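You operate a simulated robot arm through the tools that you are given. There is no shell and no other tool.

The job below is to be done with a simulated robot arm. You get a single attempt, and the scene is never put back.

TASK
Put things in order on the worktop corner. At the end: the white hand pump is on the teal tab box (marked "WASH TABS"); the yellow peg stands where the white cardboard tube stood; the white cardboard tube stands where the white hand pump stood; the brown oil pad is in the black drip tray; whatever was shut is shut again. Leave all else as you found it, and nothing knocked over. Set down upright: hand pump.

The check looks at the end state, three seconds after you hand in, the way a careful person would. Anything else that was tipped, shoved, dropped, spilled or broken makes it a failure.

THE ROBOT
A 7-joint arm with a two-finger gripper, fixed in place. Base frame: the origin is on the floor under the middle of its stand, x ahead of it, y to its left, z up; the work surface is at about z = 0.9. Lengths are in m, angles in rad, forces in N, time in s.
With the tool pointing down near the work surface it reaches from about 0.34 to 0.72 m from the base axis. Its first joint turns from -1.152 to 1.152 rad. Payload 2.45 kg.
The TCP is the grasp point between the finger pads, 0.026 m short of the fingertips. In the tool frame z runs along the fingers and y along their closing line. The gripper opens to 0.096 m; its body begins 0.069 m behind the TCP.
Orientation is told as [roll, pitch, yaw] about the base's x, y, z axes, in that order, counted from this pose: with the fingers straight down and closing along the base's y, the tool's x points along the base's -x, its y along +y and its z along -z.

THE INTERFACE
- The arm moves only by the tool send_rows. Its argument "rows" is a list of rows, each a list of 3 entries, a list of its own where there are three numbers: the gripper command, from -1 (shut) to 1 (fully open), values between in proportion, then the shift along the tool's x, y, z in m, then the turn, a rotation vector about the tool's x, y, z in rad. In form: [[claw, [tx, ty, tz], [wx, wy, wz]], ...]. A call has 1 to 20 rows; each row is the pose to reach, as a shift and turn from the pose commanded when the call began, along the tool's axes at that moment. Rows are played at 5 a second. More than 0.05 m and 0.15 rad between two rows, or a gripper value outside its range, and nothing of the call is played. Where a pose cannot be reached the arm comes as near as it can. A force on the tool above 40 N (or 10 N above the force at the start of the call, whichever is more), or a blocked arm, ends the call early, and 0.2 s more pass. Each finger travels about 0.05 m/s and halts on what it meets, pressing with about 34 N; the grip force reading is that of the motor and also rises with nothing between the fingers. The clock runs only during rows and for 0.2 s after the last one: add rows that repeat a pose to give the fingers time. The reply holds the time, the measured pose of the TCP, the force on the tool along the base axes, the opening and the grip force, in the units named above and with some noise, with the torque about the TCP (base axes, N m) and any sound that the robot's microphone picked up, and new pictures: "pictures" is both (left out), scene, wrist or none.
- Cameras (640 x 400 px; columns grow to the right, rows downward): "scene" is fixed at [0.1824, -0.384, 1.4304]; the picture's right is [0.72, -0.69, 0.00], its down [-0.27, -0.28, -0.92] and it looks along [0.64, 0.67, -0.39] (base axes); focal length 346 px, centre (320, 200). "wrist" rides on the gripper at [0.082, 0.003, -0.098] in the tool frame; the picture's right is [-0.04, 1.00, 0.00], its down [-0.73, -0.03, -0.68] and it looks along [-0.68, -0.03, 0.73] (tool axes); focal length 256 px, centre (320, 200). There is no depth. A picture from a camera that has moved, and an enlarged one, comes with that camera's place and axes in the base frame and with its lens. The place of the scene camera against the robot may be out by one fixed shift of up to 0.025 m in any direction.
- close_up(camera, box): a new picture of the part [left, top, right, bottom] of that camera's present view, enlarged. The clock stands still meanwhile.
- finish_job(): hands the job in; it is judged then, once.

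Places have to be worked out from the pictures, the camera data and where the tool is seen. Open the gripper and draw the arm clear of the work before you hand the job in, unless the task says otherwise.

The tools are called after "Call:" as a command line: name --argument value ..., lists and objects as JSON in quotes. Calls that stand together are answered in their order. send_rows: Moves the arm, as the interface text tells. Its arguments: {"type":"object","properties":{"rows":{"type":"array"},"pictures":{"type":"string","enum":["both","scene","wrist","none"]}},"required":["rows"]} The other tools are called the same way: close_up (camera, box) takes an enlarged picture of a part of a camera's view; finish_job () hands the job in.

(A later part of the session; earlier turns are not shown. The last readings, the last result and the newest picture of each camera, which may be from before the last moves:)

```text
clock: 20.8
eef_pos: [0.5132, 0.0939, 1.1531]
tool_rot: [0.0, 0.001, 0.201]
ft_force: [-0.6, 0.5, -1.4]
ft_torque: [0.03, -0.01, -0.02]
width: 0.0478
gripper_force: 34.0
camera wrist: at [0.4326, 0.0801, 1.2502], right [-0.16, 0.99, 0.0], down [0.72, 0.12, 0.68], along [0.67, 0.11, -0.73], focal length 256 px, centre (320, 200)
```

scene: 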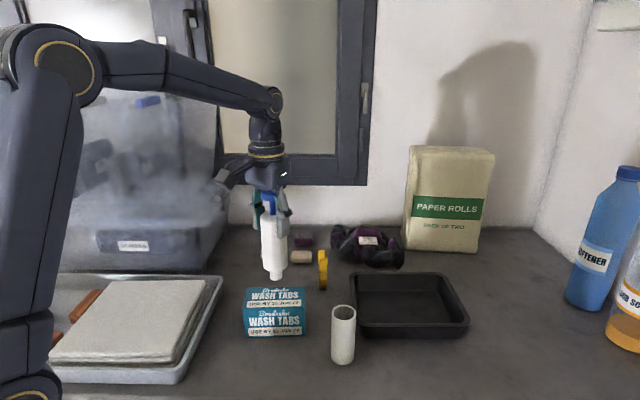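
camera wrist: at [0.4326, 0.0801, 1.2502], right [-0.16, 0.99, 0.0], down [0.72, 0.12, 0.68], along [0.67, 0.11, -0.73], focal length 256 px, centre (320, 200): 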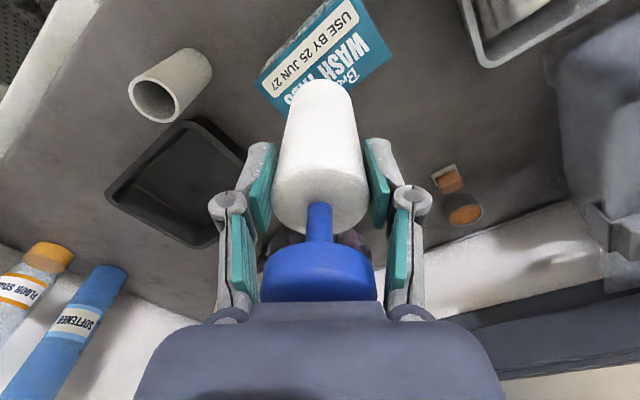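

Call:
close_up --camera "scene" --box '[225, 190, 335, 350]'

Call:
close_up --camera "wrist" --box '[230, 0, 420, 120]'

```text
2.50 times, centred on (280, 270) of scene
camera zoom: at [0.1824, -0.384, 1.4304], right [0.72, -0.69, 0.0], down [-0.27, -0.28, -0.92], along [0.64, 0.67, -0.39], focal length 864 px, centre (420, 25)
```

zoom: 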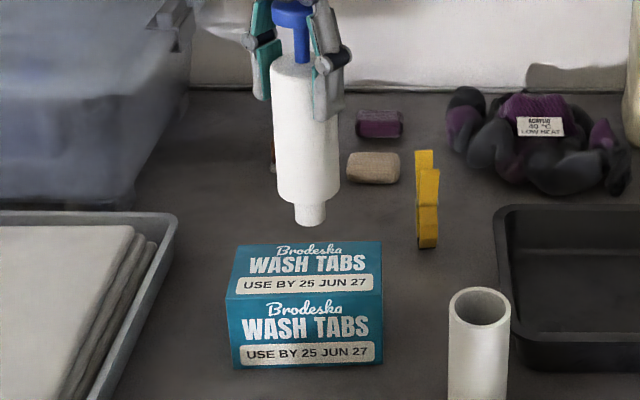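

```text
3.33 times, centred on (325, 60) of wrist
camera zoom: at [0.4326, 0.0801, 1.2502], right [-0.16, 0.99, 0.0], down [0.72, 0.12, 0.68], along [0.67, 0.11, -0.73], focal length 853 px, centre (303, 667)
```

zoom: 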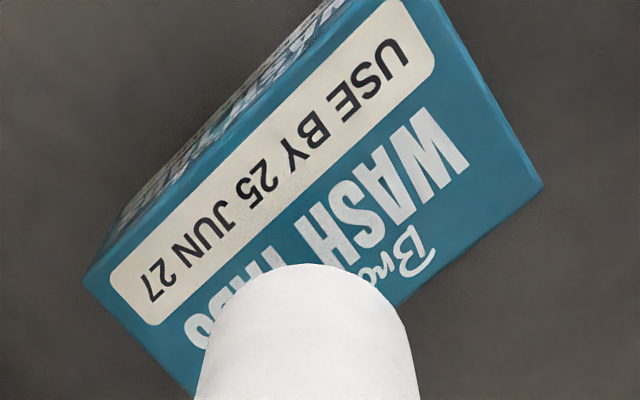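

The foot hangs above the box a few mm right/back of centre; I correct 6 mm and lower 40 mm, leaving ~7 mm to contact.

Call:
send_rows --rows '[[-1, [0.0056, 0.0027, 0.0], [0, 0, 0]], [-1, [0.0056, 0.0027, 0.015], [0, 0, 0]], [-1, [0.0056, 0.0027, 0.03], [0, 0, 0]], [-1, [0.0056, 0.0027, 0.04], [0, 0, 0]], [-1, [0.0056, 0.0027, 0.04], [0, 0, 0]], [-1, [0.0056, 0.0027, 0.04], [0, 0, 0]]]' --pictures "scene"

Call:
close_up --camera "scene" --box '[235, 240, 325, 345]'

```text
clock: 22.2
eef_pos: [0.5064, 0.0955, 1.1128]
tool_rot: [0.0, -0.001, 0.201]
ft_force: [0.0, -0.3, -1.6]
ft_torque: [-0.03, 0.0, 0.01]
width: 0.0481
gripper_force: 33.7
```

scene: 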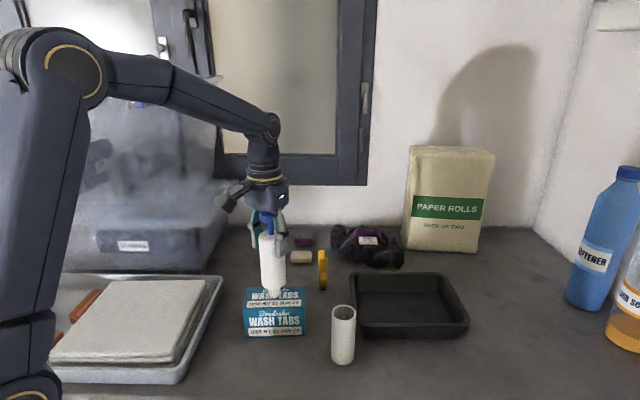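

```text
3.81 times, centred on (280, 292) of scene
camera zoom: at [0.1824, -0.384, 1.4304], right [0.72, -0.69, 0.0], down [-0.27, -0.28, -0.92], along [0.64, 0.67, -0.39], focal length 1316 px, centre (472, -152)
```

zoom: 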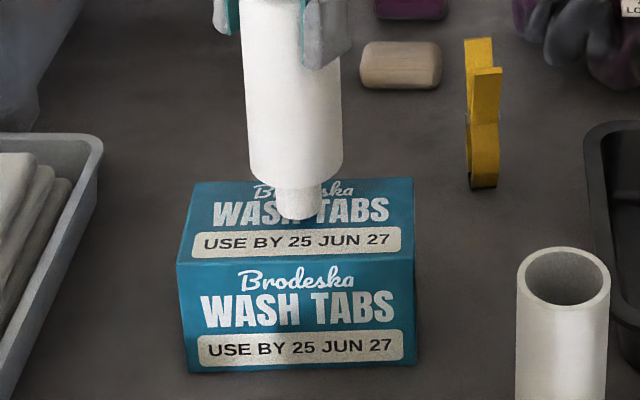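

Foot is just above the box centre. I lower in small steps and watch the vertical force.

Call:
send_rows --rows '[[-1, [0, 0, 0.002], [0, 0, 0]], [-1, [0, 0, 0.004], [0, 0, 0]], [-1, [0, 0, 0.005], [0, 0, 0]], [-1, [0, 0, 0.005], [0, 0, 0]]]' --pictures "scene"

Call:
close_up --camera "scene" --box '[235, 240, 325, 345]'

```text
clock: 23.2
eef_pos: [0.5068, 0.096, 1.108]
tool_rot: [-0.002, 0.0, 0.201]
ft_force: [-0.1, -0.5, -0.1]
ft_torque: [0.0, -0.02, -0.02]
width: 0.0478
gripper_force: 33.9
```

scene: 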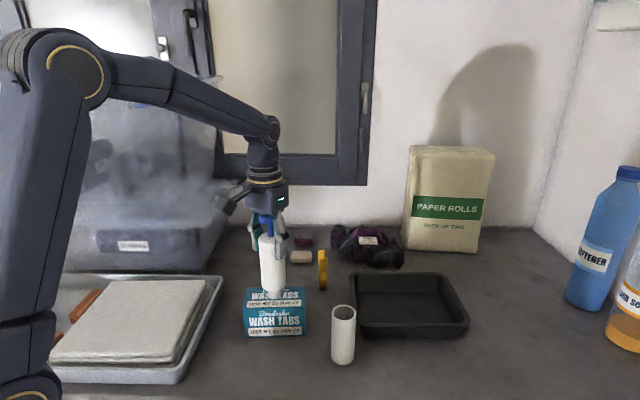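

```text
3.81 times, centred on (280, 292) of scene
camera zoom: at [0.1824, -0.384, 1.4304], right [0.72, -0.69, 0.0], down [-0.27, -0.28, -0.92], along [0.64, 0.67, -0.39], focal length 1316 px, centre (472, -152)
```

zoom: 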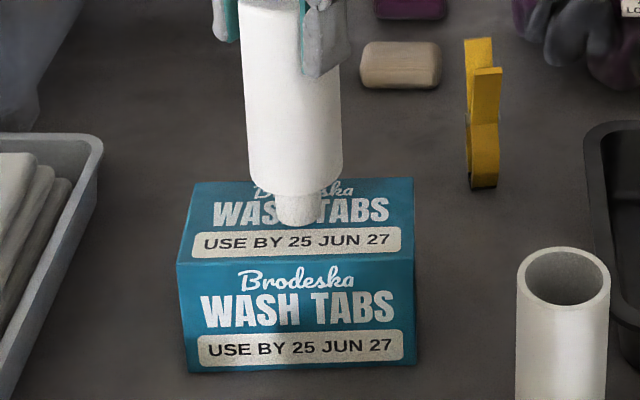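

Force went from about −1.6 to −0.1 N, possibly first contact. I take 1 mm steps further.

Call:
send_rows --rows '[[-1, [0, 0, 0.001], [0, 0, 0]], [-1, [0, 0, 0.001], [0, 0, 0]]]' --pictures "none"

Call:
send_rows --rows '[[-1, [0, 0, 0.001], [0, 0, 0]], [-1, [0, 0, 0.001], [0, 0, 0]]]' --pictures "none"

Call:
send_rows --rows '[[-1, [0, 0, 0.0], [0, 0, 0]], [-1, [0, 0, 0.0], [0, 0, 0]]]' --pictures "none"

```text
clock: 23.8
eef_pos: [0.5057, 0.0959, 1.1073]
tool_rot: [0.0, -0.002, 0.201]
ft_force: [-2.9, -0.4, 13.6]
ft_torque: [-0.19, 0.27, -0.01]
width: 0.0479
gripper_force: 33.8
```

```text
clock: 24.4
eef_pos: [0.5082, 0.0969, 1.1074]
tool_rot: [0.002, -0.004, 0.2]
ft_force: [-3.3, 0.2, 27.4]
ft_torque: [-0.02, 0.19, 0.0]
width: 0.0481
gripper_force: 33.9
```

```text
clock: 25.0
eef_pos: [0.5074, 0.0967, 1.1061]
tool_rot: [0.0, -0.004, 0.2]
ft_force: [-0.8, 2.1, 28.1]
ft_torque: [0.12, -0.35, -0.01]
width: 0.0479
gripper_force: 34.2
```

Firm contact (28 N), so the box top is reached at TCP z≈1.108. I ease back up 2 mm to relieve the load before releasing.

Call:
send_rows --rows '[[-1, [0, 0, -0.001], [0, 0, 0]], [-1, [0, 0, -0.0018], [0, 0, 0]], [-1, [0, 0, -0.0018], [0, 0, 0]]]' --pictures "scene"

Call:
close_up --camera "scene" --box '[235, 200, 325, 345]'

```text
clock: 25.8
eef_pos: [0.5073, 0.0971, 1.107]
tool_rot: [0.0, 0.001, 0.201]
ft_force: [2.6, 1.6, 6.8]
ft_torque: [0.1, -0.5, 0.03]
width: 0.0482
gripper_force: 34.3
```

scene: 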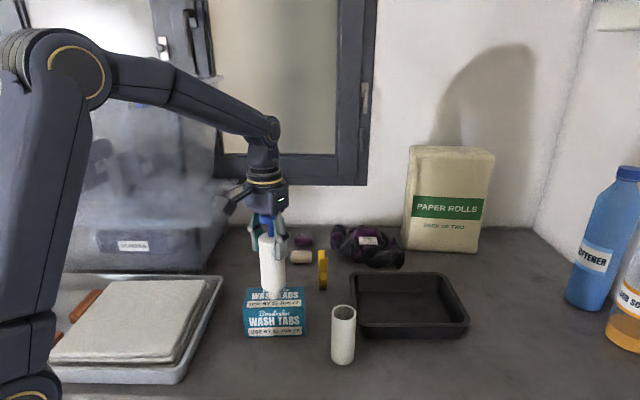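

```text
2.76 times, centred on (280, 272) of scene
camera zoom: at [0.1824, -0.3839, 1.4304], right [0.72, -0.69, 0.0], down [-0.27, -0.28, -0.92], along [0.64, 0.67, -0.39], focal length 953 px, centre (430, 0)
```

zoom: 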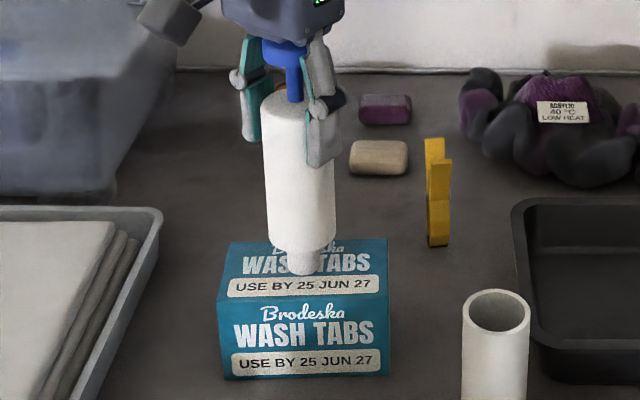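

Let me inspect whether the pump is vertical at higher zoom before releasing.

Call:
close_up --camera "scene" --box '[240, 210, 310, 310]'

Call:
close_up --camera "wrist" --box '[200, 0, 440, 200]'

```text
4.00 times, centred on (275, 260) of scene
camera zoom: at [0.1824, -0.3839, 1.4304], right [0.72, -0.69, 0.0], down [-0.27, -0.28, -0.92], along [0.64, 0.67, -0.39], focal length 1382 px, centre (500, -40)
```

zoom: 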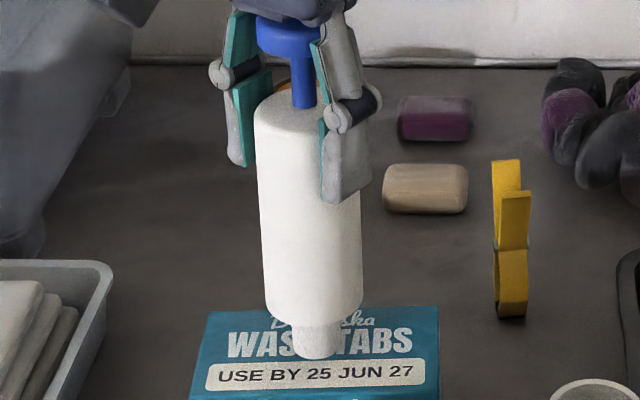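

```text
2.00 times, centred on (320, 100) of wrist
camera zoom: at [0.4268, 0.0821, 1.2045], right [-0.16, 0.99, 0.0], down [0.73, 0.12, 0.68], along [0.67, 0.11, -0.74], focal length 512 px, centre (320, 400)
```

zoom: 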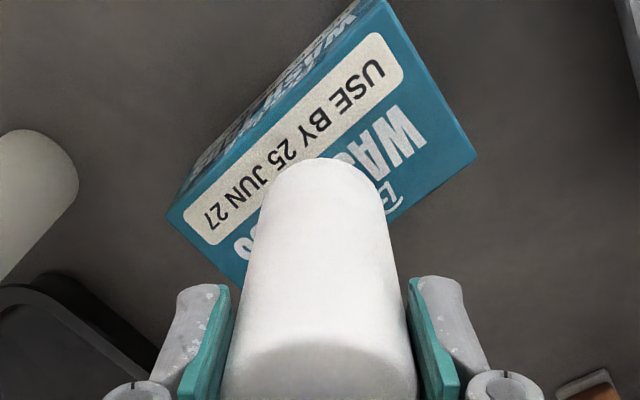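

The pump reads vertical within measurement error, sitting at box centre. I ease up half a millimetre more, then open the fingers.

Call:
send_rows --rows '[[-1, [0, 0, -0.0006], [0, 0, 0]], [-1, [0, 0, -0.0006], [0, 0, 0]]]' --pictures "none"

Call:
send_rows --rows '[[0.15, [0, 0, 0], [0, 0, 0]], [0.3, [0, 0, 0], [0, 0, 0]], [0.6, [0, 0, 0], [0, 0, 0]], [0.9, [0, 0, 0], [0, 0, 0]], [1, [0, 0, 0], [0, 0, 0]], [1, [0, 0, 0], [0, 0, 0]]]'

```text
clock: 26.4
eef_pos: [0.5055, 0.0967, 1.107]
tool_rot: [0.0, 0.002, 0.2]
ft_force: [-0.3, -0.1, -0.8]
ft_torque: [-0.01, -0.01, 0.01]
width: 0.0482
gripper_force: 33.8
```

```text
clock: 27.8
eef_pos: [0.5063, 0.0963, 1.1079]
tool_rot: [0.001, -0.002, 0.202]
ft_force: [0.4, -0.4, -0.9]
ft_torque: [0.0, 0.01, 0.0]
width: 0.0959
gripper_force: 0.0
camera wrist: at [0.427, 0.0823, 1.2057], right [-0.16, 0.99, 0.0], down [0.72, 0.12, 0.68], along [0.67, 0.11, -0.73], focal length 256 px, centre (320, 200)
```

scene: 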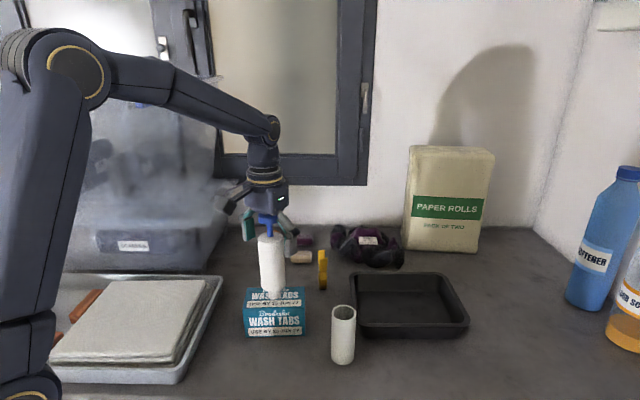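
wrist: 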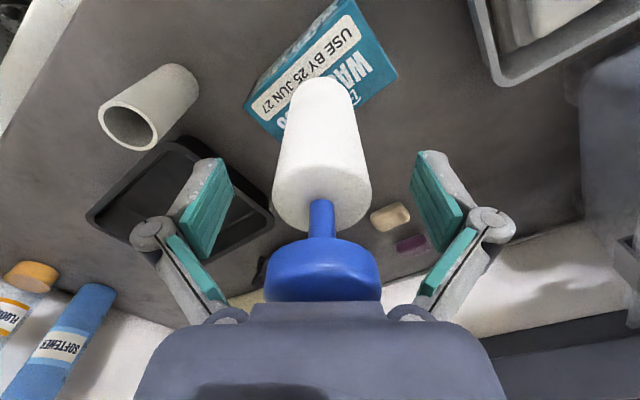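

Pump stands free on the box. I raise the gripper straight up until well above the knob.

Call:
send_rows --rows '[[1, [0, 0, -0.02], [0, 0, 0]], [1, [0, 0, -0.05], [0, 0, 0]], [1, [0, 0, -0.08], [0, 0, 0]], [1, [0, 0, -0.11], [0, 0, 0]], [1, [0, 0, -0.14], [0, 0, 0]], [1, [0, 0, -0.14], [0, 0, 0]]]'

Call:
close_up --camera "scene" --box '[230, 190, 330, 345]'

```text
clock: 29.2
eef_pos: [0.5054, 0.0974, 1.248]
tool_rot: [0.001, -0.002, 0.201]
ft_force: [0.0, 0.0, 0.9]
ft_torque: [0.02, 0.01, -0.04]
width: 0.0962
gripper_force: 0.1
camera wrist: at [0.4272, 0.0823, 1.346], right [-0.16, 0.99, 0.0], down [0.72, 0.12, 0.68], along [0.67, 0.11, -0.73], focal length 256 px, centre (320, 200)
```

scene: 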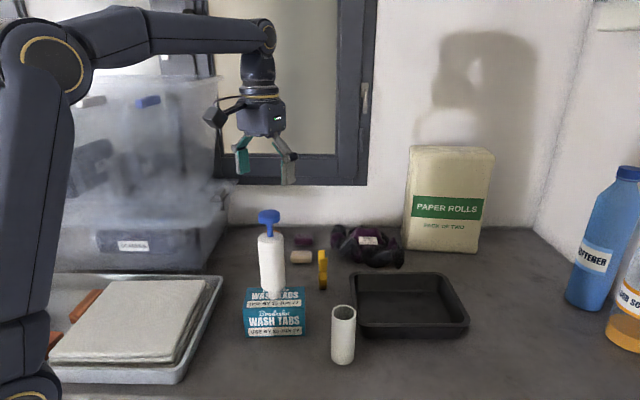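
wrist: 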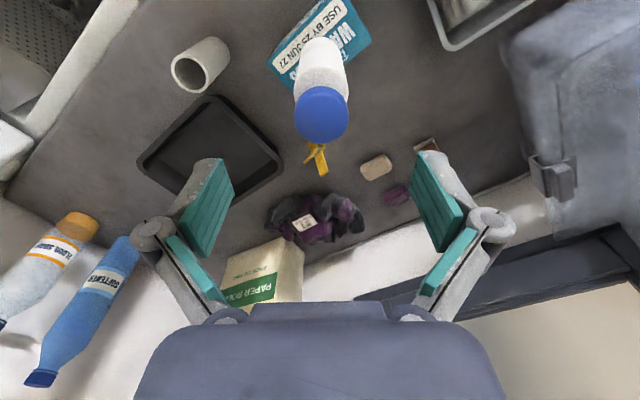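

```text
2.58 times, centred on (280, 268) of scene
camera zoom: at [0.1824, -0.384, 1.4304], right [0.72, -0.69, 0.0], down [-0.27, -0.28, -0.92], along [0.64, 0.67, -0.39], focal length 892 px, centre (423, 26)
```

zoom: 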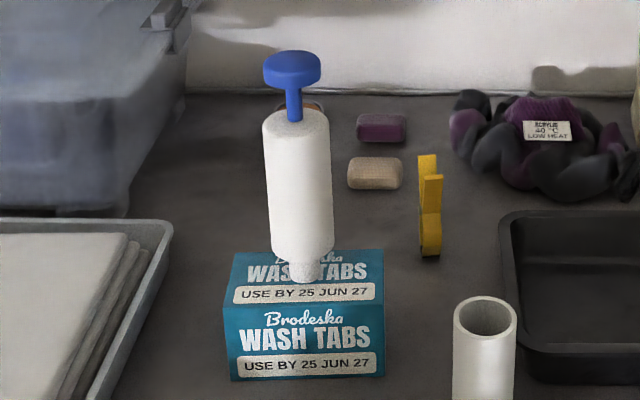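

Pump is upright on the box. Next the tube: I zoom the wrist and scene views to fix its position, height and diameter, and the peg.

Call:
close_up --camera "wrist" --box '[140, 10, 300, 130]'

Call:
close_up --camera "scene" --box '[300, 290, 390, 380]'

Call:
close_up --camera "scene" --box '[300, 235, 350, 300]'

Call:
close_up --camera "wrist" --box '[270, 110, 370, 200]'

```text
3.33 times, centred on (220, 70) of wrist
camera zoom: at [0.4272, 0.0823, 1.346], right [-0.16, 0.99, 0.0], down [0.72, 0.12, 0.68], along [0.67, 0.11, -0.73], focal length 853 px, centre (653, 633)
```

zoom: 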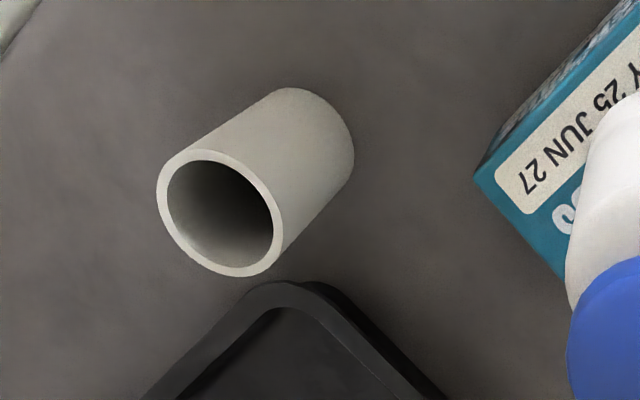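

```text
4.44 times, centred on (345, 335) of scene
camera zoom: at [0.1824, -0.384, 1.4304], right [0.72, -0.69, 0.0], down [-0.27, -0.28, -0.92], along [0.64, 0.67, -0.39], focal length 1536 px, centre (209, -400)
```

zoom: 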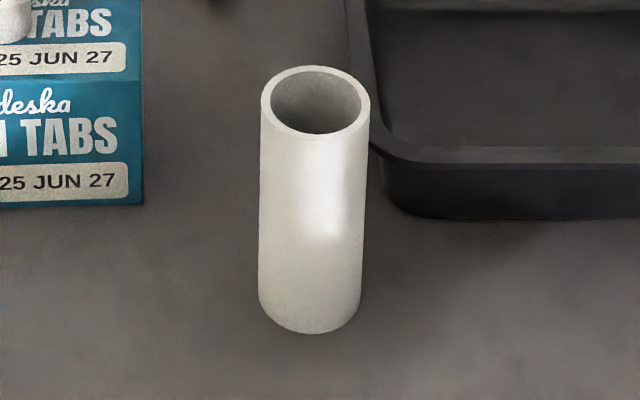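

```text
6.15 times, centred on (325, 268) of scene
camera zoom: at [0.1824, -0.384, 1.4304], right [0.72, -0.69, 0.0], down [-0.27, -0.28, -0.92], along [0.64, 0.67, -0.39], focal length 2126 px, centre (289, -215)
```

zoom: 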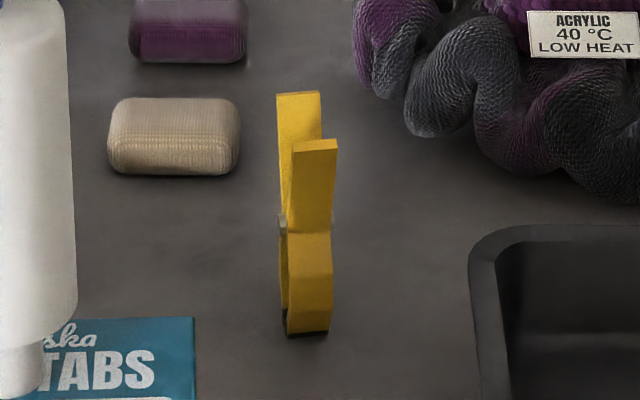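

```text
4.44 times, centred on (320, 155) of wrist
camera zoom: at [0.4272, 0.0823, 1.346], right [-0.16, 0.99, 0.0], down [0.72, 0.12, 0.68], along [0.67, 0.11, -0.73], focal length 1138 px, centre (320, 400)
```

zoom: 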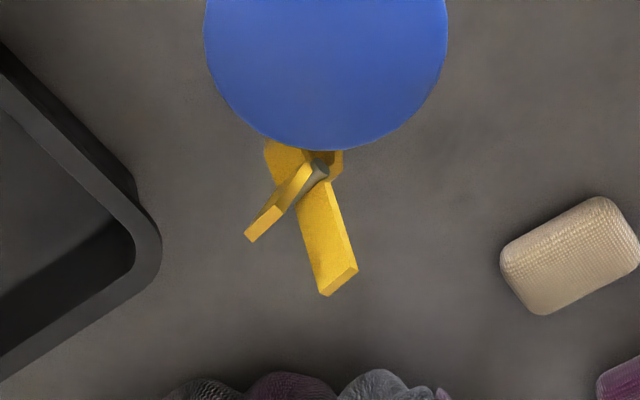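

Tube: outer Ø≈45 mm, height ≈0.105, base ≈(0.553,-0.062); tray corner is ~3 cm beyond it in +x. I move laterally away from the pump, square the yaw, and come down above the tube.

Call:
send_rows --rows '[[1, [-0.004, -0.04, 0], [0, 0, 0.05]], [1, [-0.008, -0.08, 0], [0, 0, 0.1]], [1, [-0.012, -0.12, 0], [0, 0, 0.15]], [1, [-0.0155, -0.1653, 0], [0, 0, 0.2]], [1, [-0.0155, -0.1653, 0.04], [0, 0, 0.2]], [1, [-0.0155, -0.1653, 0.08], [0, 0, 0.2]], [1, [-0.0155, -0.1653, 0.12], [0, 0, 0.2]], [1, [-0.0155, -0.1653, 0.128], [0, 0, 0.2]], [1, [-0.0155, -0.1653, 0.128], [0, 0, 0.2]]]'

```text
clock: 31.2
eef_pos: [0.5536, -0.0615, 1.1205]
tool_rot: [-0.001, 0.0, 0.002]
ft_force: [0.0, -0.1, -1.2]
ft_torque: [-0.02, 0.0, -0.01]
width: 0.096
gripper_force: 0.1
camera wrist: at [0.4742, -0.0598, 1.2172], right [0.04, 1.0, 0.0], down [0.73, -0.03, 0.68], along [0.68, -0.03, -0.73], focal length 256 px, centre (320, 200)
```

scene: 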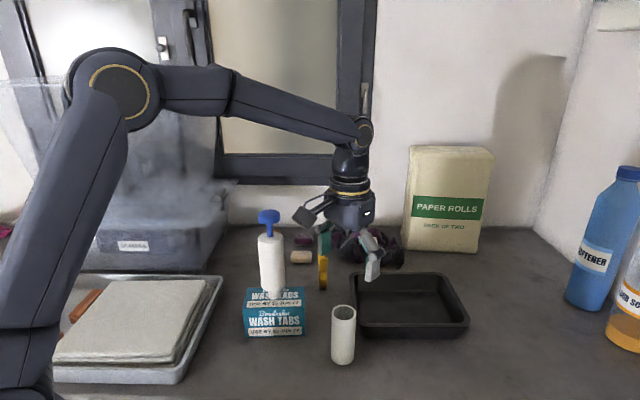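
wrist: 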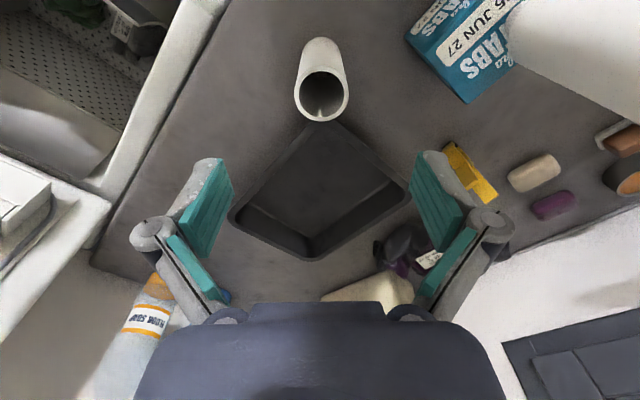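

Tube centre confirmed at ≈(0.554,-0.063), well centred. I descend around it to TCP z≈0.965 and close.

Call:
send_rows --rows '[[1, [0, -0.0013, 0.03], [0, 0, 0]], [1, [0, -0.0013, 0.06], [0, 0, 0]], [1, [0, -0.0013, 0.09], [0, 0, 0]], [1, [0, -0.0013, 0.12], [0, 0, 0]], [1, [0, -0.0013, 0.145], [0, 0, 0]], [1, [0, -0.0013, 0.155], [0, 0, 0]], [1, [0, -0.0013, 0.155], [0, 0, 0]]]'

```text
clock: 32.8
eef_pos: [0.5539, -0.0638, 0.9659]
tool_rot: [-0.002, 0.0, 0.0]
ft_force: [0.6, 0.2, 0.2]
ft_torque: [-0.04, 0.01, 0.02]
width: 0.0961
gripper_force: 0.0
camera wrist: at [0.4739, -0.0614, 1.0627], right [0.04, 1.0, 0.0], down [0.73, -0.03, 0.68], along [0.68, -0.03, -0.73], focal length 256 px, centre (320, 200)
```

scene: 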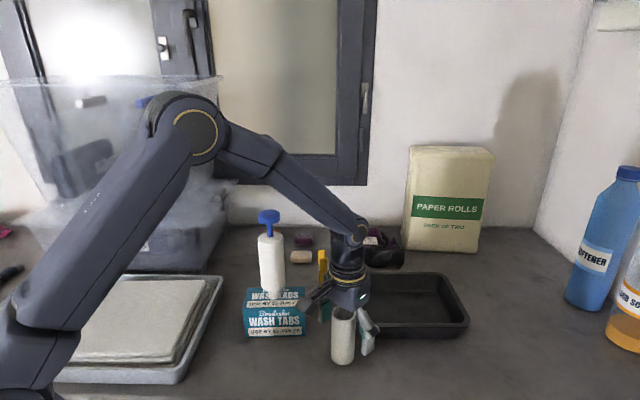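
wrist: 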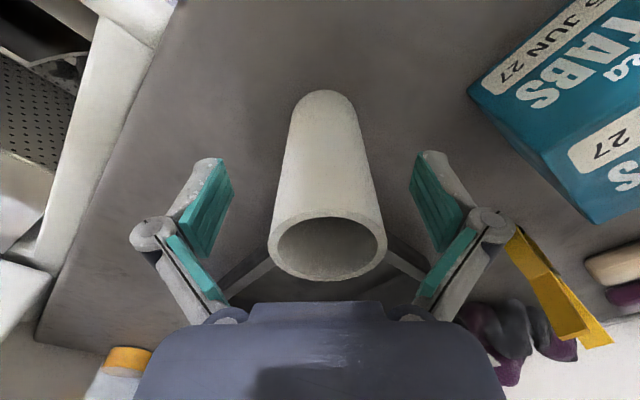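

Tube lies centred between the pads. Closing now.

Call:
send_rows --rows '[[0.5, [0, 0.0005, 0], [0, 0, 0]], [0.1, [0, 0.0005, 0], [0, 0, 0]], [-0.2, [0, 0.0005, 0], [0, 0, 0]], [-1, [0, 0.0005, 0], [0, 0, 0]], [-1, [0, 0.0005, 0], [0, 0, 0]], [-1, [0, 0.0005, 0], [0, 0, 0]], [-1, [0, 0.0005, 0], [0, 0, 0]]]' --pictures "wrist"

```text
clock: 34.4
eef_pos: [0.5552, -0.0625, 0.9651]
tool_rot: [0.0, -0.001, -0.001]
ft_force: [0.6, 0.3, 2.8]
ft_torque: [-0.01, -0.03, 0.01]
width: 0.0441
gripper_force: 34.0
camera wrist: at [0.474, -0.0609, 1.0628], right [0.04, 1.0, 0.0], down [0.73, -0.03, 0.68], along [0.68, -0.03, -0.73], focal length 256 px, centre (320, 200)
```

wrist: 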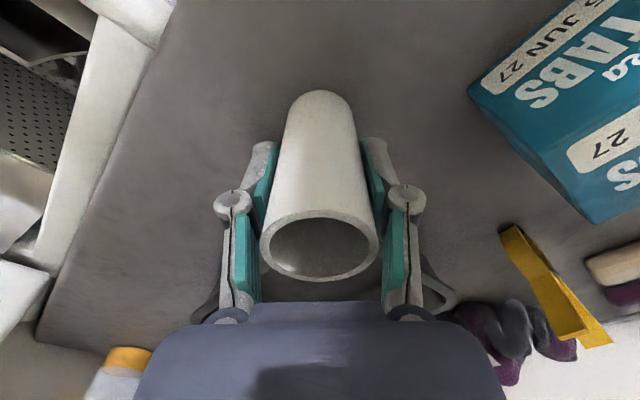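

Tube held (44 mm). I lift it straight up high enough that hand and wrist camera will pass above the pump.

Call:
send_rows --rows '[[-1, [0, 0, -0.02], [0, 0, 0]], [-1, [0, 0, -0.06], [0, 0, 0]], [-1, [0, 0, -0.1], [0, 0, 0]], [-1, [0, 0, -0.14], [0, 0, 0]], [-1, [0, 0, -0.18], [0, 0, 0]], [-1, [0, 0, -0.22], [0, 0, 0]], [-1, [0, 0, -0.255], [0, 0, 0]], [-1, [0, 0, -0.255], [0, 0, 0]]]'

```text
clock: 36.2
eef_pos: [0.5547, -0.0626, 1.2197]
tool_rot: [0.0, 0.0, 0.0]
ft_force: [0.7, 0.5, -0.4]
ft_torque: [0.02, 0.01, -0.06]
width: 0.0441
gripper_force: 34.3
camera wrist: at [0.4744, -0.0613, 1.3171], right [0.04, 1.0, 0.0], down [0.73, -0.03, 0.68], along [0.68, -0.03, -0.73], focal length 256 px, centre (320, 200)
```

scene: 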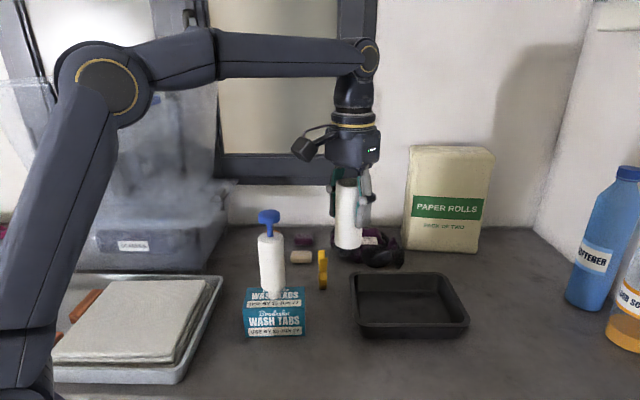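
wrist: 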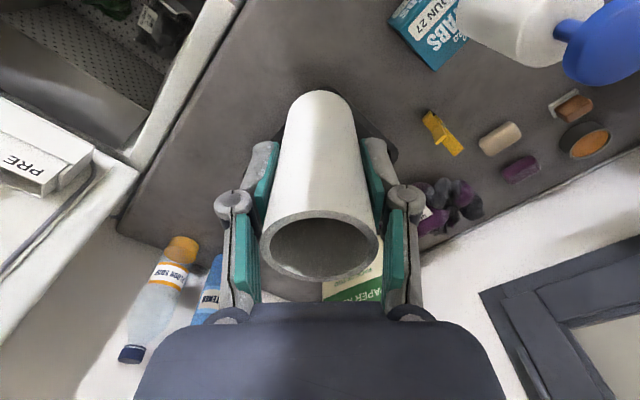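

Tube lifted cleanly. I carry it across at this height to ≈(0.60,0.22), turning the hand toward the radial direction.

Call:
send_rows --rows '[[-1, [-0.008, 0.04, 0], [0, 0, -0.05]], [-1, [-0.016, 0.08, 0], [0, 0, -0.1]], [-1, [-0.024, 0.12, 0], [0, 0, -0.15]], [-1, [-0.032, 0.16, 0], [0, 0, -0.2]], [-1, [-0.038, 0.2, 0], [0, 0, -0.25]], [-1, [-0.042, 0.24, 0], [0, 0, -0.3]], [-1, [-0.045, 0.284, 0], [0, 0, -0.35]], [-1, [-0.045, 0.284, 0], [0, 0, -0.35]]]'

```text
clock: 38.0
eef_pos: [0.5987, 0.2208, 1.2184]
tool_rot: [0.001, 0.002, 0.351]
ft_force: [0.2, 0.4, 0.2]
ft_torque: [0.0, -0.01, 0.02]
width: 0.0434
gripper_force: 34.1
camera wrist: at [0.5229, 0.1944, 1.3173], right [-0.31, 0.95, 0.0], down [0.7, 0.22, 0.68], along [0.65, 0.21, -0.73], focal length 256 px, centre (320, 200)
```

scene: 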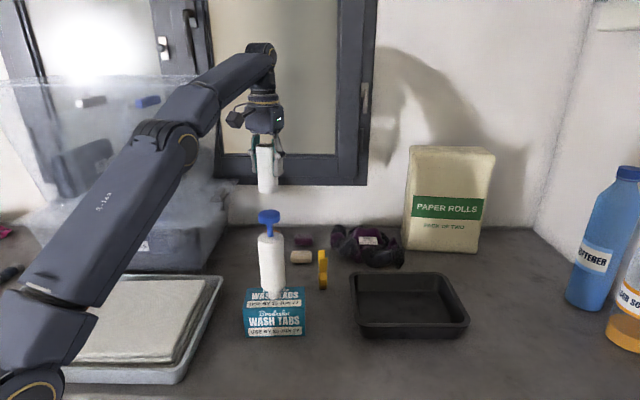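
wrist: 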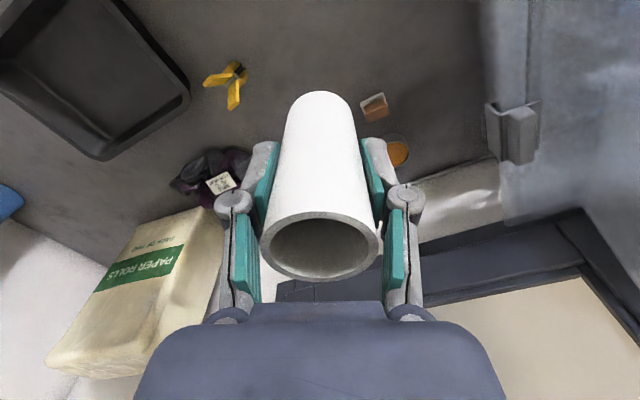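

Now I descend toward the pump's old spot, moving onto (0.618,0.2335), stopping with the tube base ~4 cm above the worktop.

Call:
send_rows --rows '[[-1, [0, 0, 0.04], [0, 0, 0]], [-1, [-0.005, 0.001, 0.08], [0, 0, 0]], [-1, [-0.012, 0.003, 0.12], [0, 0, 0]], [-1, [-0.02, 0.005, 0.16], [0, 0, 0]], [-1, [-0.0226, 0.005, 0.21], [0, 0, 0]], [-1, [-0.0226, 0.005, 0.21], [0, 0, 0]]]'

Call:
close_up --camera "scene" --box '[225, 190, 345, 310]'

```text
clock: 39.4
eef_pos: [0.6172, 0.2331, 1.0078]
tool_rot: [0.001, 0.001, 0.35]
ft_force: [0.8, -0.9, -0.1]
ft_torque: [0.01, -0.01, 0.0]
width: 0.0432
gripper_force: 33.9
camera wrist: at [0.5417, 0.2072, 1.1059], right [-0.31, 0.95, 0.0], down [0.7, 0.22, 0.68], along [0.65, 0.21, -0.73], focal length 256 px, centre (320, 200)
```

scene: 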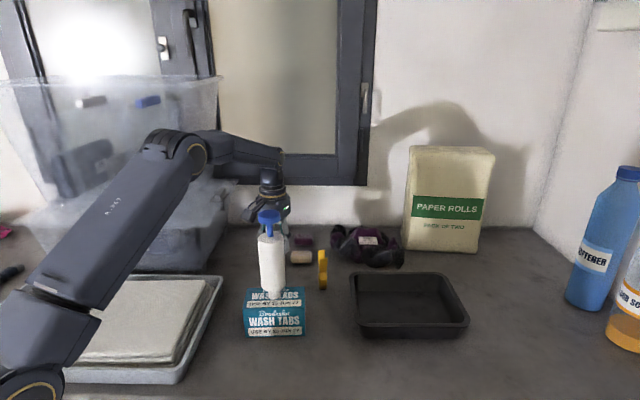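
wrist: 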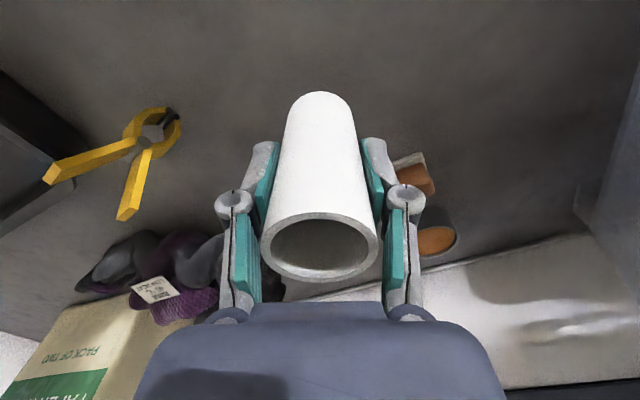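

```text
3.33 times, centred on (285, 250) of scene
camera zoom: at [0.1824, -0.384, 1.4304], right [0.72, -0.69, 0.0], down [-0.27, -0.28, -0.92], along [0.64, 0.67, -0.39], focal length 1152 px, centre (437, 33)
```

zoom: 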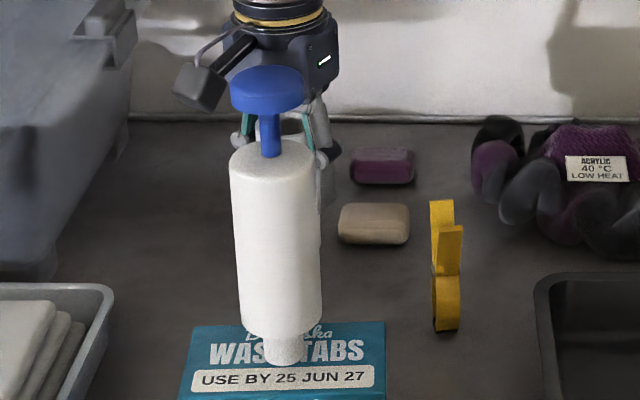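

Tube is over the spot (0.617,0.233). I lower to ~4 mm above the worktop, then by small steps.

Call:
send_rows --rows '[[-1, [-0.0012, 0, 0.012], [0, 0, 0]], [-1, [-0.0012, 0, 0.024], [0, 0, 0]], [-1, [-0.0012, 0, 0.034], [0, 0, 0]], [-1, [-0.0012, 0, 0.038], [0, 0, 0]], [-1, [-0.0012, 0, 0.038], [0, 0, 0]]]' --pictures "none"

Call:
send_rows --rows '[[-1, [0, 0, 0.002], [0, 0, 0]], [-1, [0, 0, 0.003], [0, 0, 0]], [-1, [0, 0, 0.003], [0, 0, 0]]]' --pictures "wrist"

```text
clock: 40.6
eef_pos: [0.6193, 0.2342, 0.9708]
tool_rot: [-0.001, 0.0, 0.351]
ft_force: [0.1, 0.3, -0.8]
ft_torque: [0.04, 0.02, 0.0]
width: 0.0434
gripper_force: 34.1
```

```text
clock: 41.4
eef_pos: [0.6202, 0.2337, 0.9684]
tool_rot: [0.0, 0.001, 0.351]
ft_force: [0.1, 0.6, 0.7]
ft_torque: [0.02, -0.01, -0.04]
width: 0.0433
gripper_force: 34.6
camera wrist: at [0.5431, 0.2075, 1.0662], right [-0.31, 0.95, 0.0], down [0.7, 0.22, 0.68], along [0.65, 0.21, -0.73], focal length 256 px, centre (320, 200)
```

wrist: 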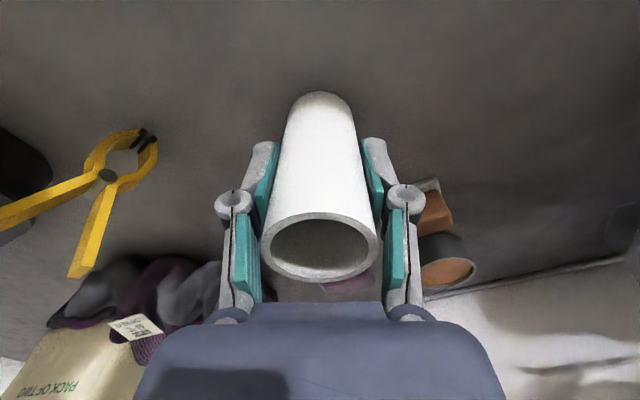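

Not yet loaded. Continue down 1 mm at a time.

Call:
send_rows --rows '[[-1, [0, 0, 0.001], [0, 0, 0]], [-1, [0, 0, 0.001], [0, 0, 0]]]' --pictures "none"

Call:
send_rows --rows '[[-1, [0, 0, 0.001], [0, 0, 0]], [-1, [0, 0, 0.001], [0, 0, 0]]]' --pictures "none"

```text
clock: 42.0
eef_pos: [0.6192, 0.2335, 0.967]
tool_rot: [0.0, 0.0, 0.351]
ft_force: [0.5, 0.6, -0.7]
ft_torque: [0.0, 0.03, 0.01]
width: 0.0434
gripper_force: 33.9
```

```text
clock: 42.6
eef_pos: [0.6192, 0.2337, 0.9656]
tool_rot: [-0.001, 0.001, 0.35]
ft_force: [0.3, 0.5, 0.1]
ft_torque: [0.02, 0.04, -0.01]
width: 0.043
gripper_force: 33.4
```

Still no load; one more millimetre.

Call:
send_rows --rows '[[-1, [0, 0, 0.0008], [0, 0, 0]], [-1, [0, 0, 0.0008], [0, 0, 0]]]' --pictures "none"

```text
clock: 43.2
eef_pos: [0.6194, 0.2331, 0.9659]
tool_rot: [0.002, -0.001, 0.351]
ft_force: [-0.4, -1.1, -0.8]
ft_torque: [0.03, -0.01, -0.03]
width: 0.043
gripper_force: 34.0
```

Call:
send_rows --rows '[[-1, [0, 0, 0.0008], [0, 0, 0]], [-1, [0, 0, 0.0008], [0, 0, 0]]]' --pictures "wrist"

```text
clock: 43.8
eef_pos: [0.6213, 0.2328, 0.964]
tool_rot: [0.002, -0.002, 0.351]
ft_force: [-0.5, 0.4, 1.3]
ft_torque: [0.0, 0.01, -0.02]
width: 0.0431
gripper_force: 33.7
camera wrist: at [0.5433, 0.2078, 1.0628], right [-0.31, 0.95, 0.0], down [0.7, 0.22, 0.68], along [0.65, 0.21, -0.73], focal length 256 px, centre (320, 200)
```

wrist: 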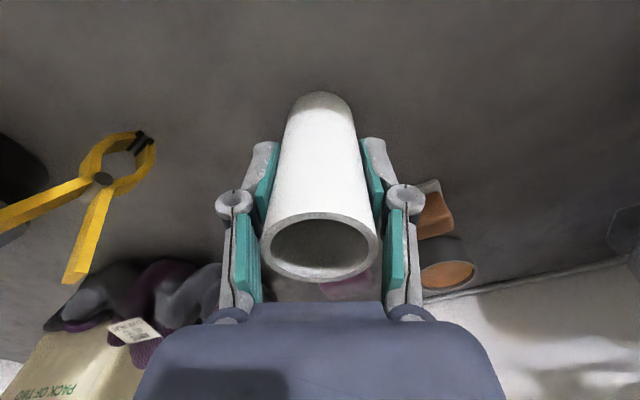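

Contact is just beginning. I release here (drop well under 1 mm), opening partway, then lift straight up.

Call:
send_rows --rows '[[-1, [0, 0, 0.0005], [0, 0, 0]], [0.1, [0, 0, 0.0005], [0, 0, 0]], [0.3, [0, 0, 0.0005], [0, 0, 0]], [0.5, [0, 0, 0.0005], [0, 0, 0]], [0.6, [0, 0, 0.0005], [0, 0, 0]], [0.6, [0, 0, 0.0005], [0, 0, 0]]]'

```text
clock: 45.2
eef_pos: [0.6199, 0.2333, 0.9642]
tool_rot: [0.001, 0.001, 0.352]
ft_force: [0.2, -0.2, -0.3]
ft_torque: [0.03, -0.02, 0.01]
width: 0.0766
gripper_force: 0.2
camera wrist: at [0.5433, 0.2074, 1.0622], right [-0.31, 0.95, 0.0], down [0.7, 0.22, 0.68], along [0.65, 0.21, -0.73], focal length 256 px, centre (320, 200)
```

scene: 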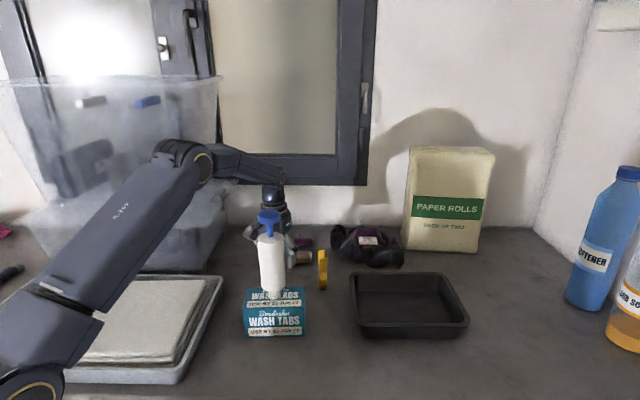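
wrist: 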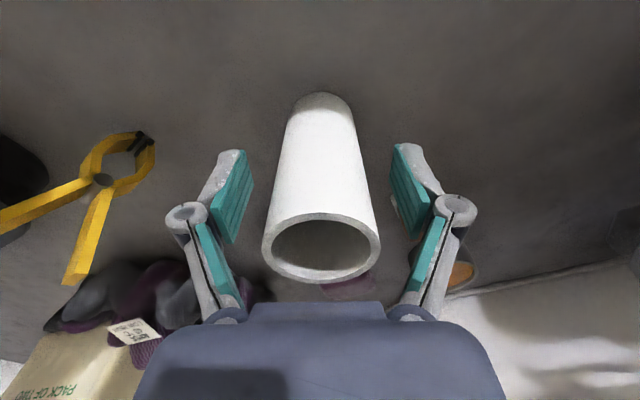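

Tube stands at the pump's old spot. I rise straight up clear of it.

Call:
send_rows --rows '[[0.6, [0, 0, -0.03], [0, 0, 0]], [0.6, [0, 0, -0.07], [0, 0, 0]], [0.6, [0, 0, -0.11], [0, 0, 0]], [0.8, [0.005, 0, -0.15], [0, 0, 0]], [1, [0.015, 0, -0.19], [0, 0, 0]], [1, [0.025, 0, -0.23], [0, 0, 0]], [1, [0.025, 0, -0.23], [0, 0, 0]]]'

```text
clock: 46.8
eef_pos: [0.5955, 0.2254, 1.1952]
tool_rot: [0.002, 0.0, 0.35]
ft_force: [0.3, -0.7, -0.4]
ft_torque: [-0.01, 0.0, -0.02]
width: 0.0962
gripper_force: 0.1
camera wrist: at [0.5197, 0.199, 1.2931], right [-0.31, 0.95, 0.0], down [0.7, 0.22, 0.68], along [0.65, 0.21, -0.73], focal length 256 px, centre (320, 200)
```

scene: 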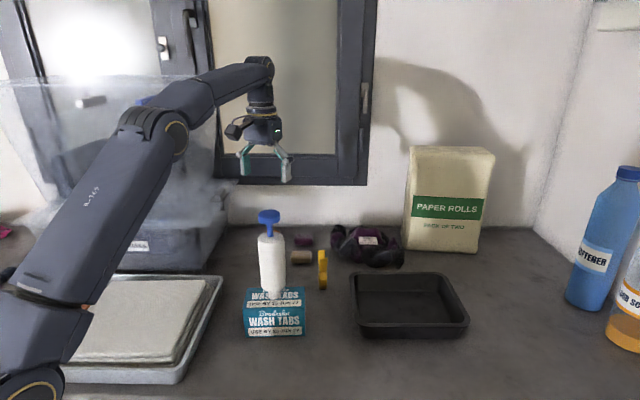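
wrist: 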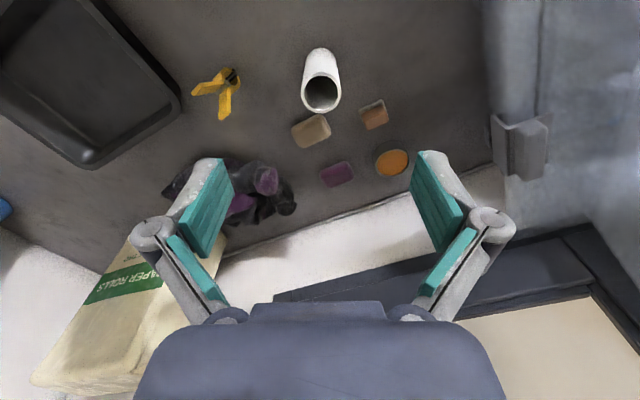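

Tube stands upright. I zoom now on the tube, peg and the brown pad from this overhead view.

Call:
close_up --camera "wrist" --box '[180, 50, 280, 130]'

Call:
close_up --camera "wrist" --box '[280, 40, 420, 190]'

Call:
close_up --camera "scene" --box '[230, 200, 350, 310]'

```text
5.00 times, centred on (230, 90) of wrist
camera zoom: at [0.5197, 0.199, 1.2931], right [-0.31, 0.95, 0.0], down [0.7, 0.22, 0.68], along [0.65, 0.21, -0.73], focal length 1280 px, centre (770, 750)
```

zoom: 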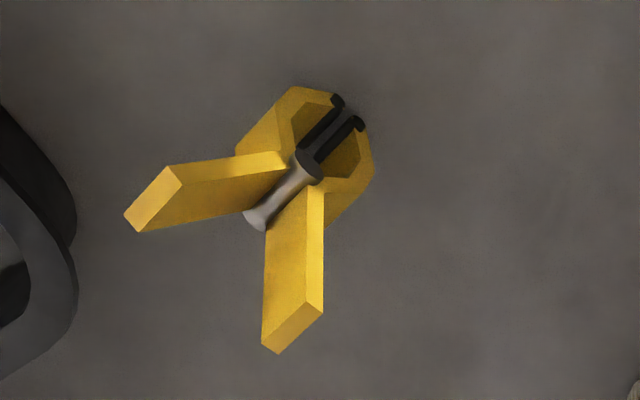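

```text
2.67 times, centred on (350, 115) of wrist
camera zoom: at [0.5197, 0.199, 1.2931], right [-0.31, 0.95, 0.0], down [0.7, 0.22, 0.68], along [0.65, 0.21, -0.73], focal length 683 px, centre (240, 427)
```

zoom: 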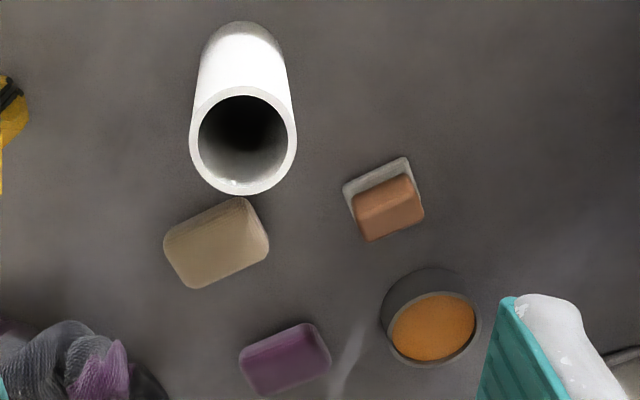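

```text
3.64 times, centred on (290, 255) of scene
camera zoom: at [0.1824, -0.384, 1.4304], right [0.72, -0.69, 0.0], down [-0.27, -0.28, -0.92], along [0.64, 0.67, -0.39], focal length 1256 px, centre (429, 0)
```

zoom: 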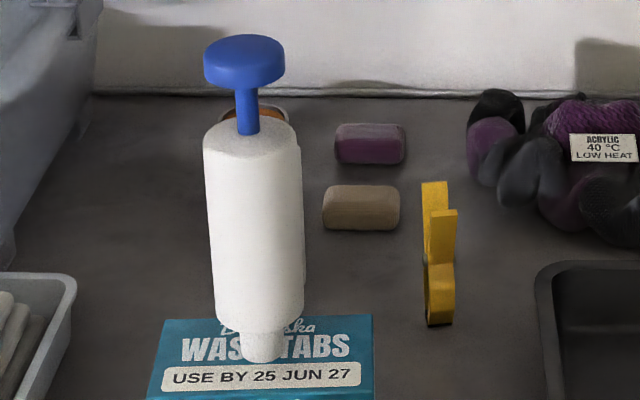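

Tube sits at (0.620,0.2335). Peg: stands on its jaws, axis ≈(0.670,0.117), handles' tops z≈1.0, pivot z≈0.952, flat sides facing about az −35°. I go above it with the hand turned (yaw≈0.96) to close across its flat sides.

Call:
send_rows --rows '[[1, [-0.0005, -0.02, 0.0], [0, 0, -0.1]], [1, [-0.001, -0.04, 0.0], [0, 0, -0.2]], [1, [-0.0015, -0.06, 0.01], [0, 0, -0.3]], [1, [-0.002, -0.08, 0.03], [0, 0, -0.4]], [1, [-0.0025, -0.1, 0.05], [0, 0, -0.5]], [0.5, [-0.0029, -0.1218, 0.075], [0, 0, -0.61]], [0.25, [-0.0029, -0.1218, 0.075], [0, 0, -0.61]], [0.25, [-0.0029, -0.1218, 0.075], [0, 0, -0.61]]]'

```text
clock: 48.6
eef_pos: [0.6407, 0.1116, 1.1199]
tool_rot: [0.002, 0.002, 0.962]
ft_force: [-0.5, 0.0, -0.3]
ft_torque: [-0.02, 0.03, 0.01]
width: 0.0601
gripper_force: 0.1
camera wrist: at [0.5931, 0.0453, 1.2179], right [-0.8, 0.6, 0.0], down [0.44, 0.58, 0.68], along [0.41, 0.54, -0.73], focal length 256 px, centre (320, 200)
```

scene: 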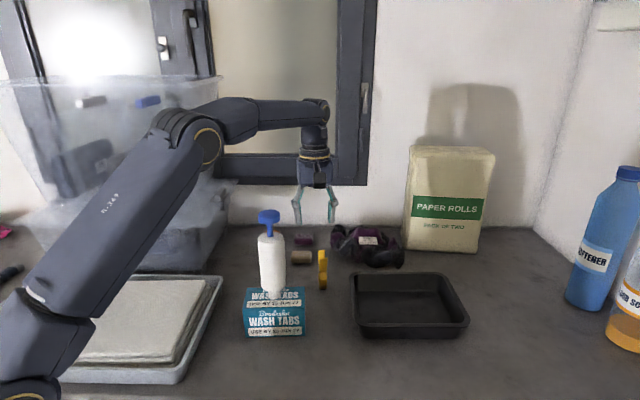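
wrist: 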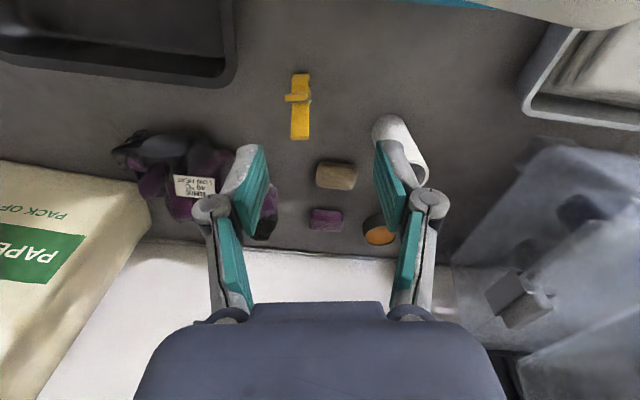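

Call:
close_up --camera "wrist" --box '[260, 60, 340, 150]'

Call:
close_up --camera "scene" --box '[290, 235, 360, 300]'

```text
4.44 times, centred on (300, 105) of wrist
camera zoom: at [0.5931, 0.0453, 1.2179], right [-0.8, 0.6, 0.0], down [0.44, 0.58, 0.68], along [0.41, 0.54, -0.73], focal length 1138 px, centre (409, 622)
```

zoom: 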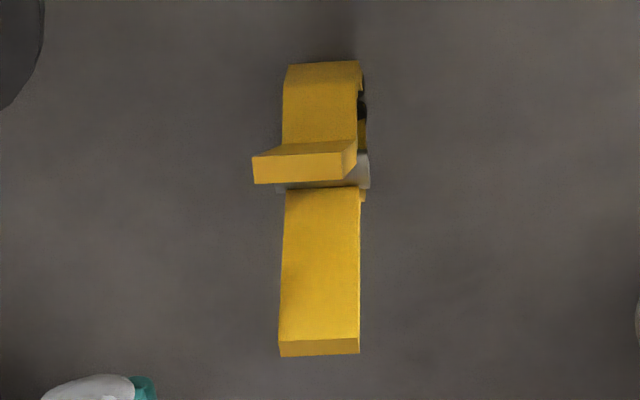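

```text
6.15 times, centred on (325, 268) of scene
camera zoom: at [0.1824, -0.384, 1.4304], right [0.72, -0.69, 0.0], down [-0.27, -0.28, -0.92], along [0.64, 0.67, -0.39], focal length 2126 px, centre (289, -215)
```

zoom: 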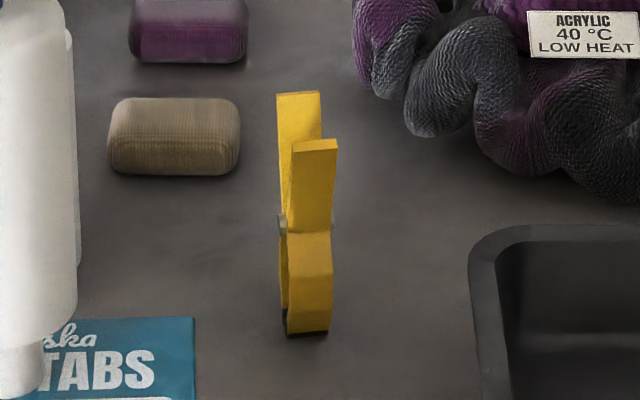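

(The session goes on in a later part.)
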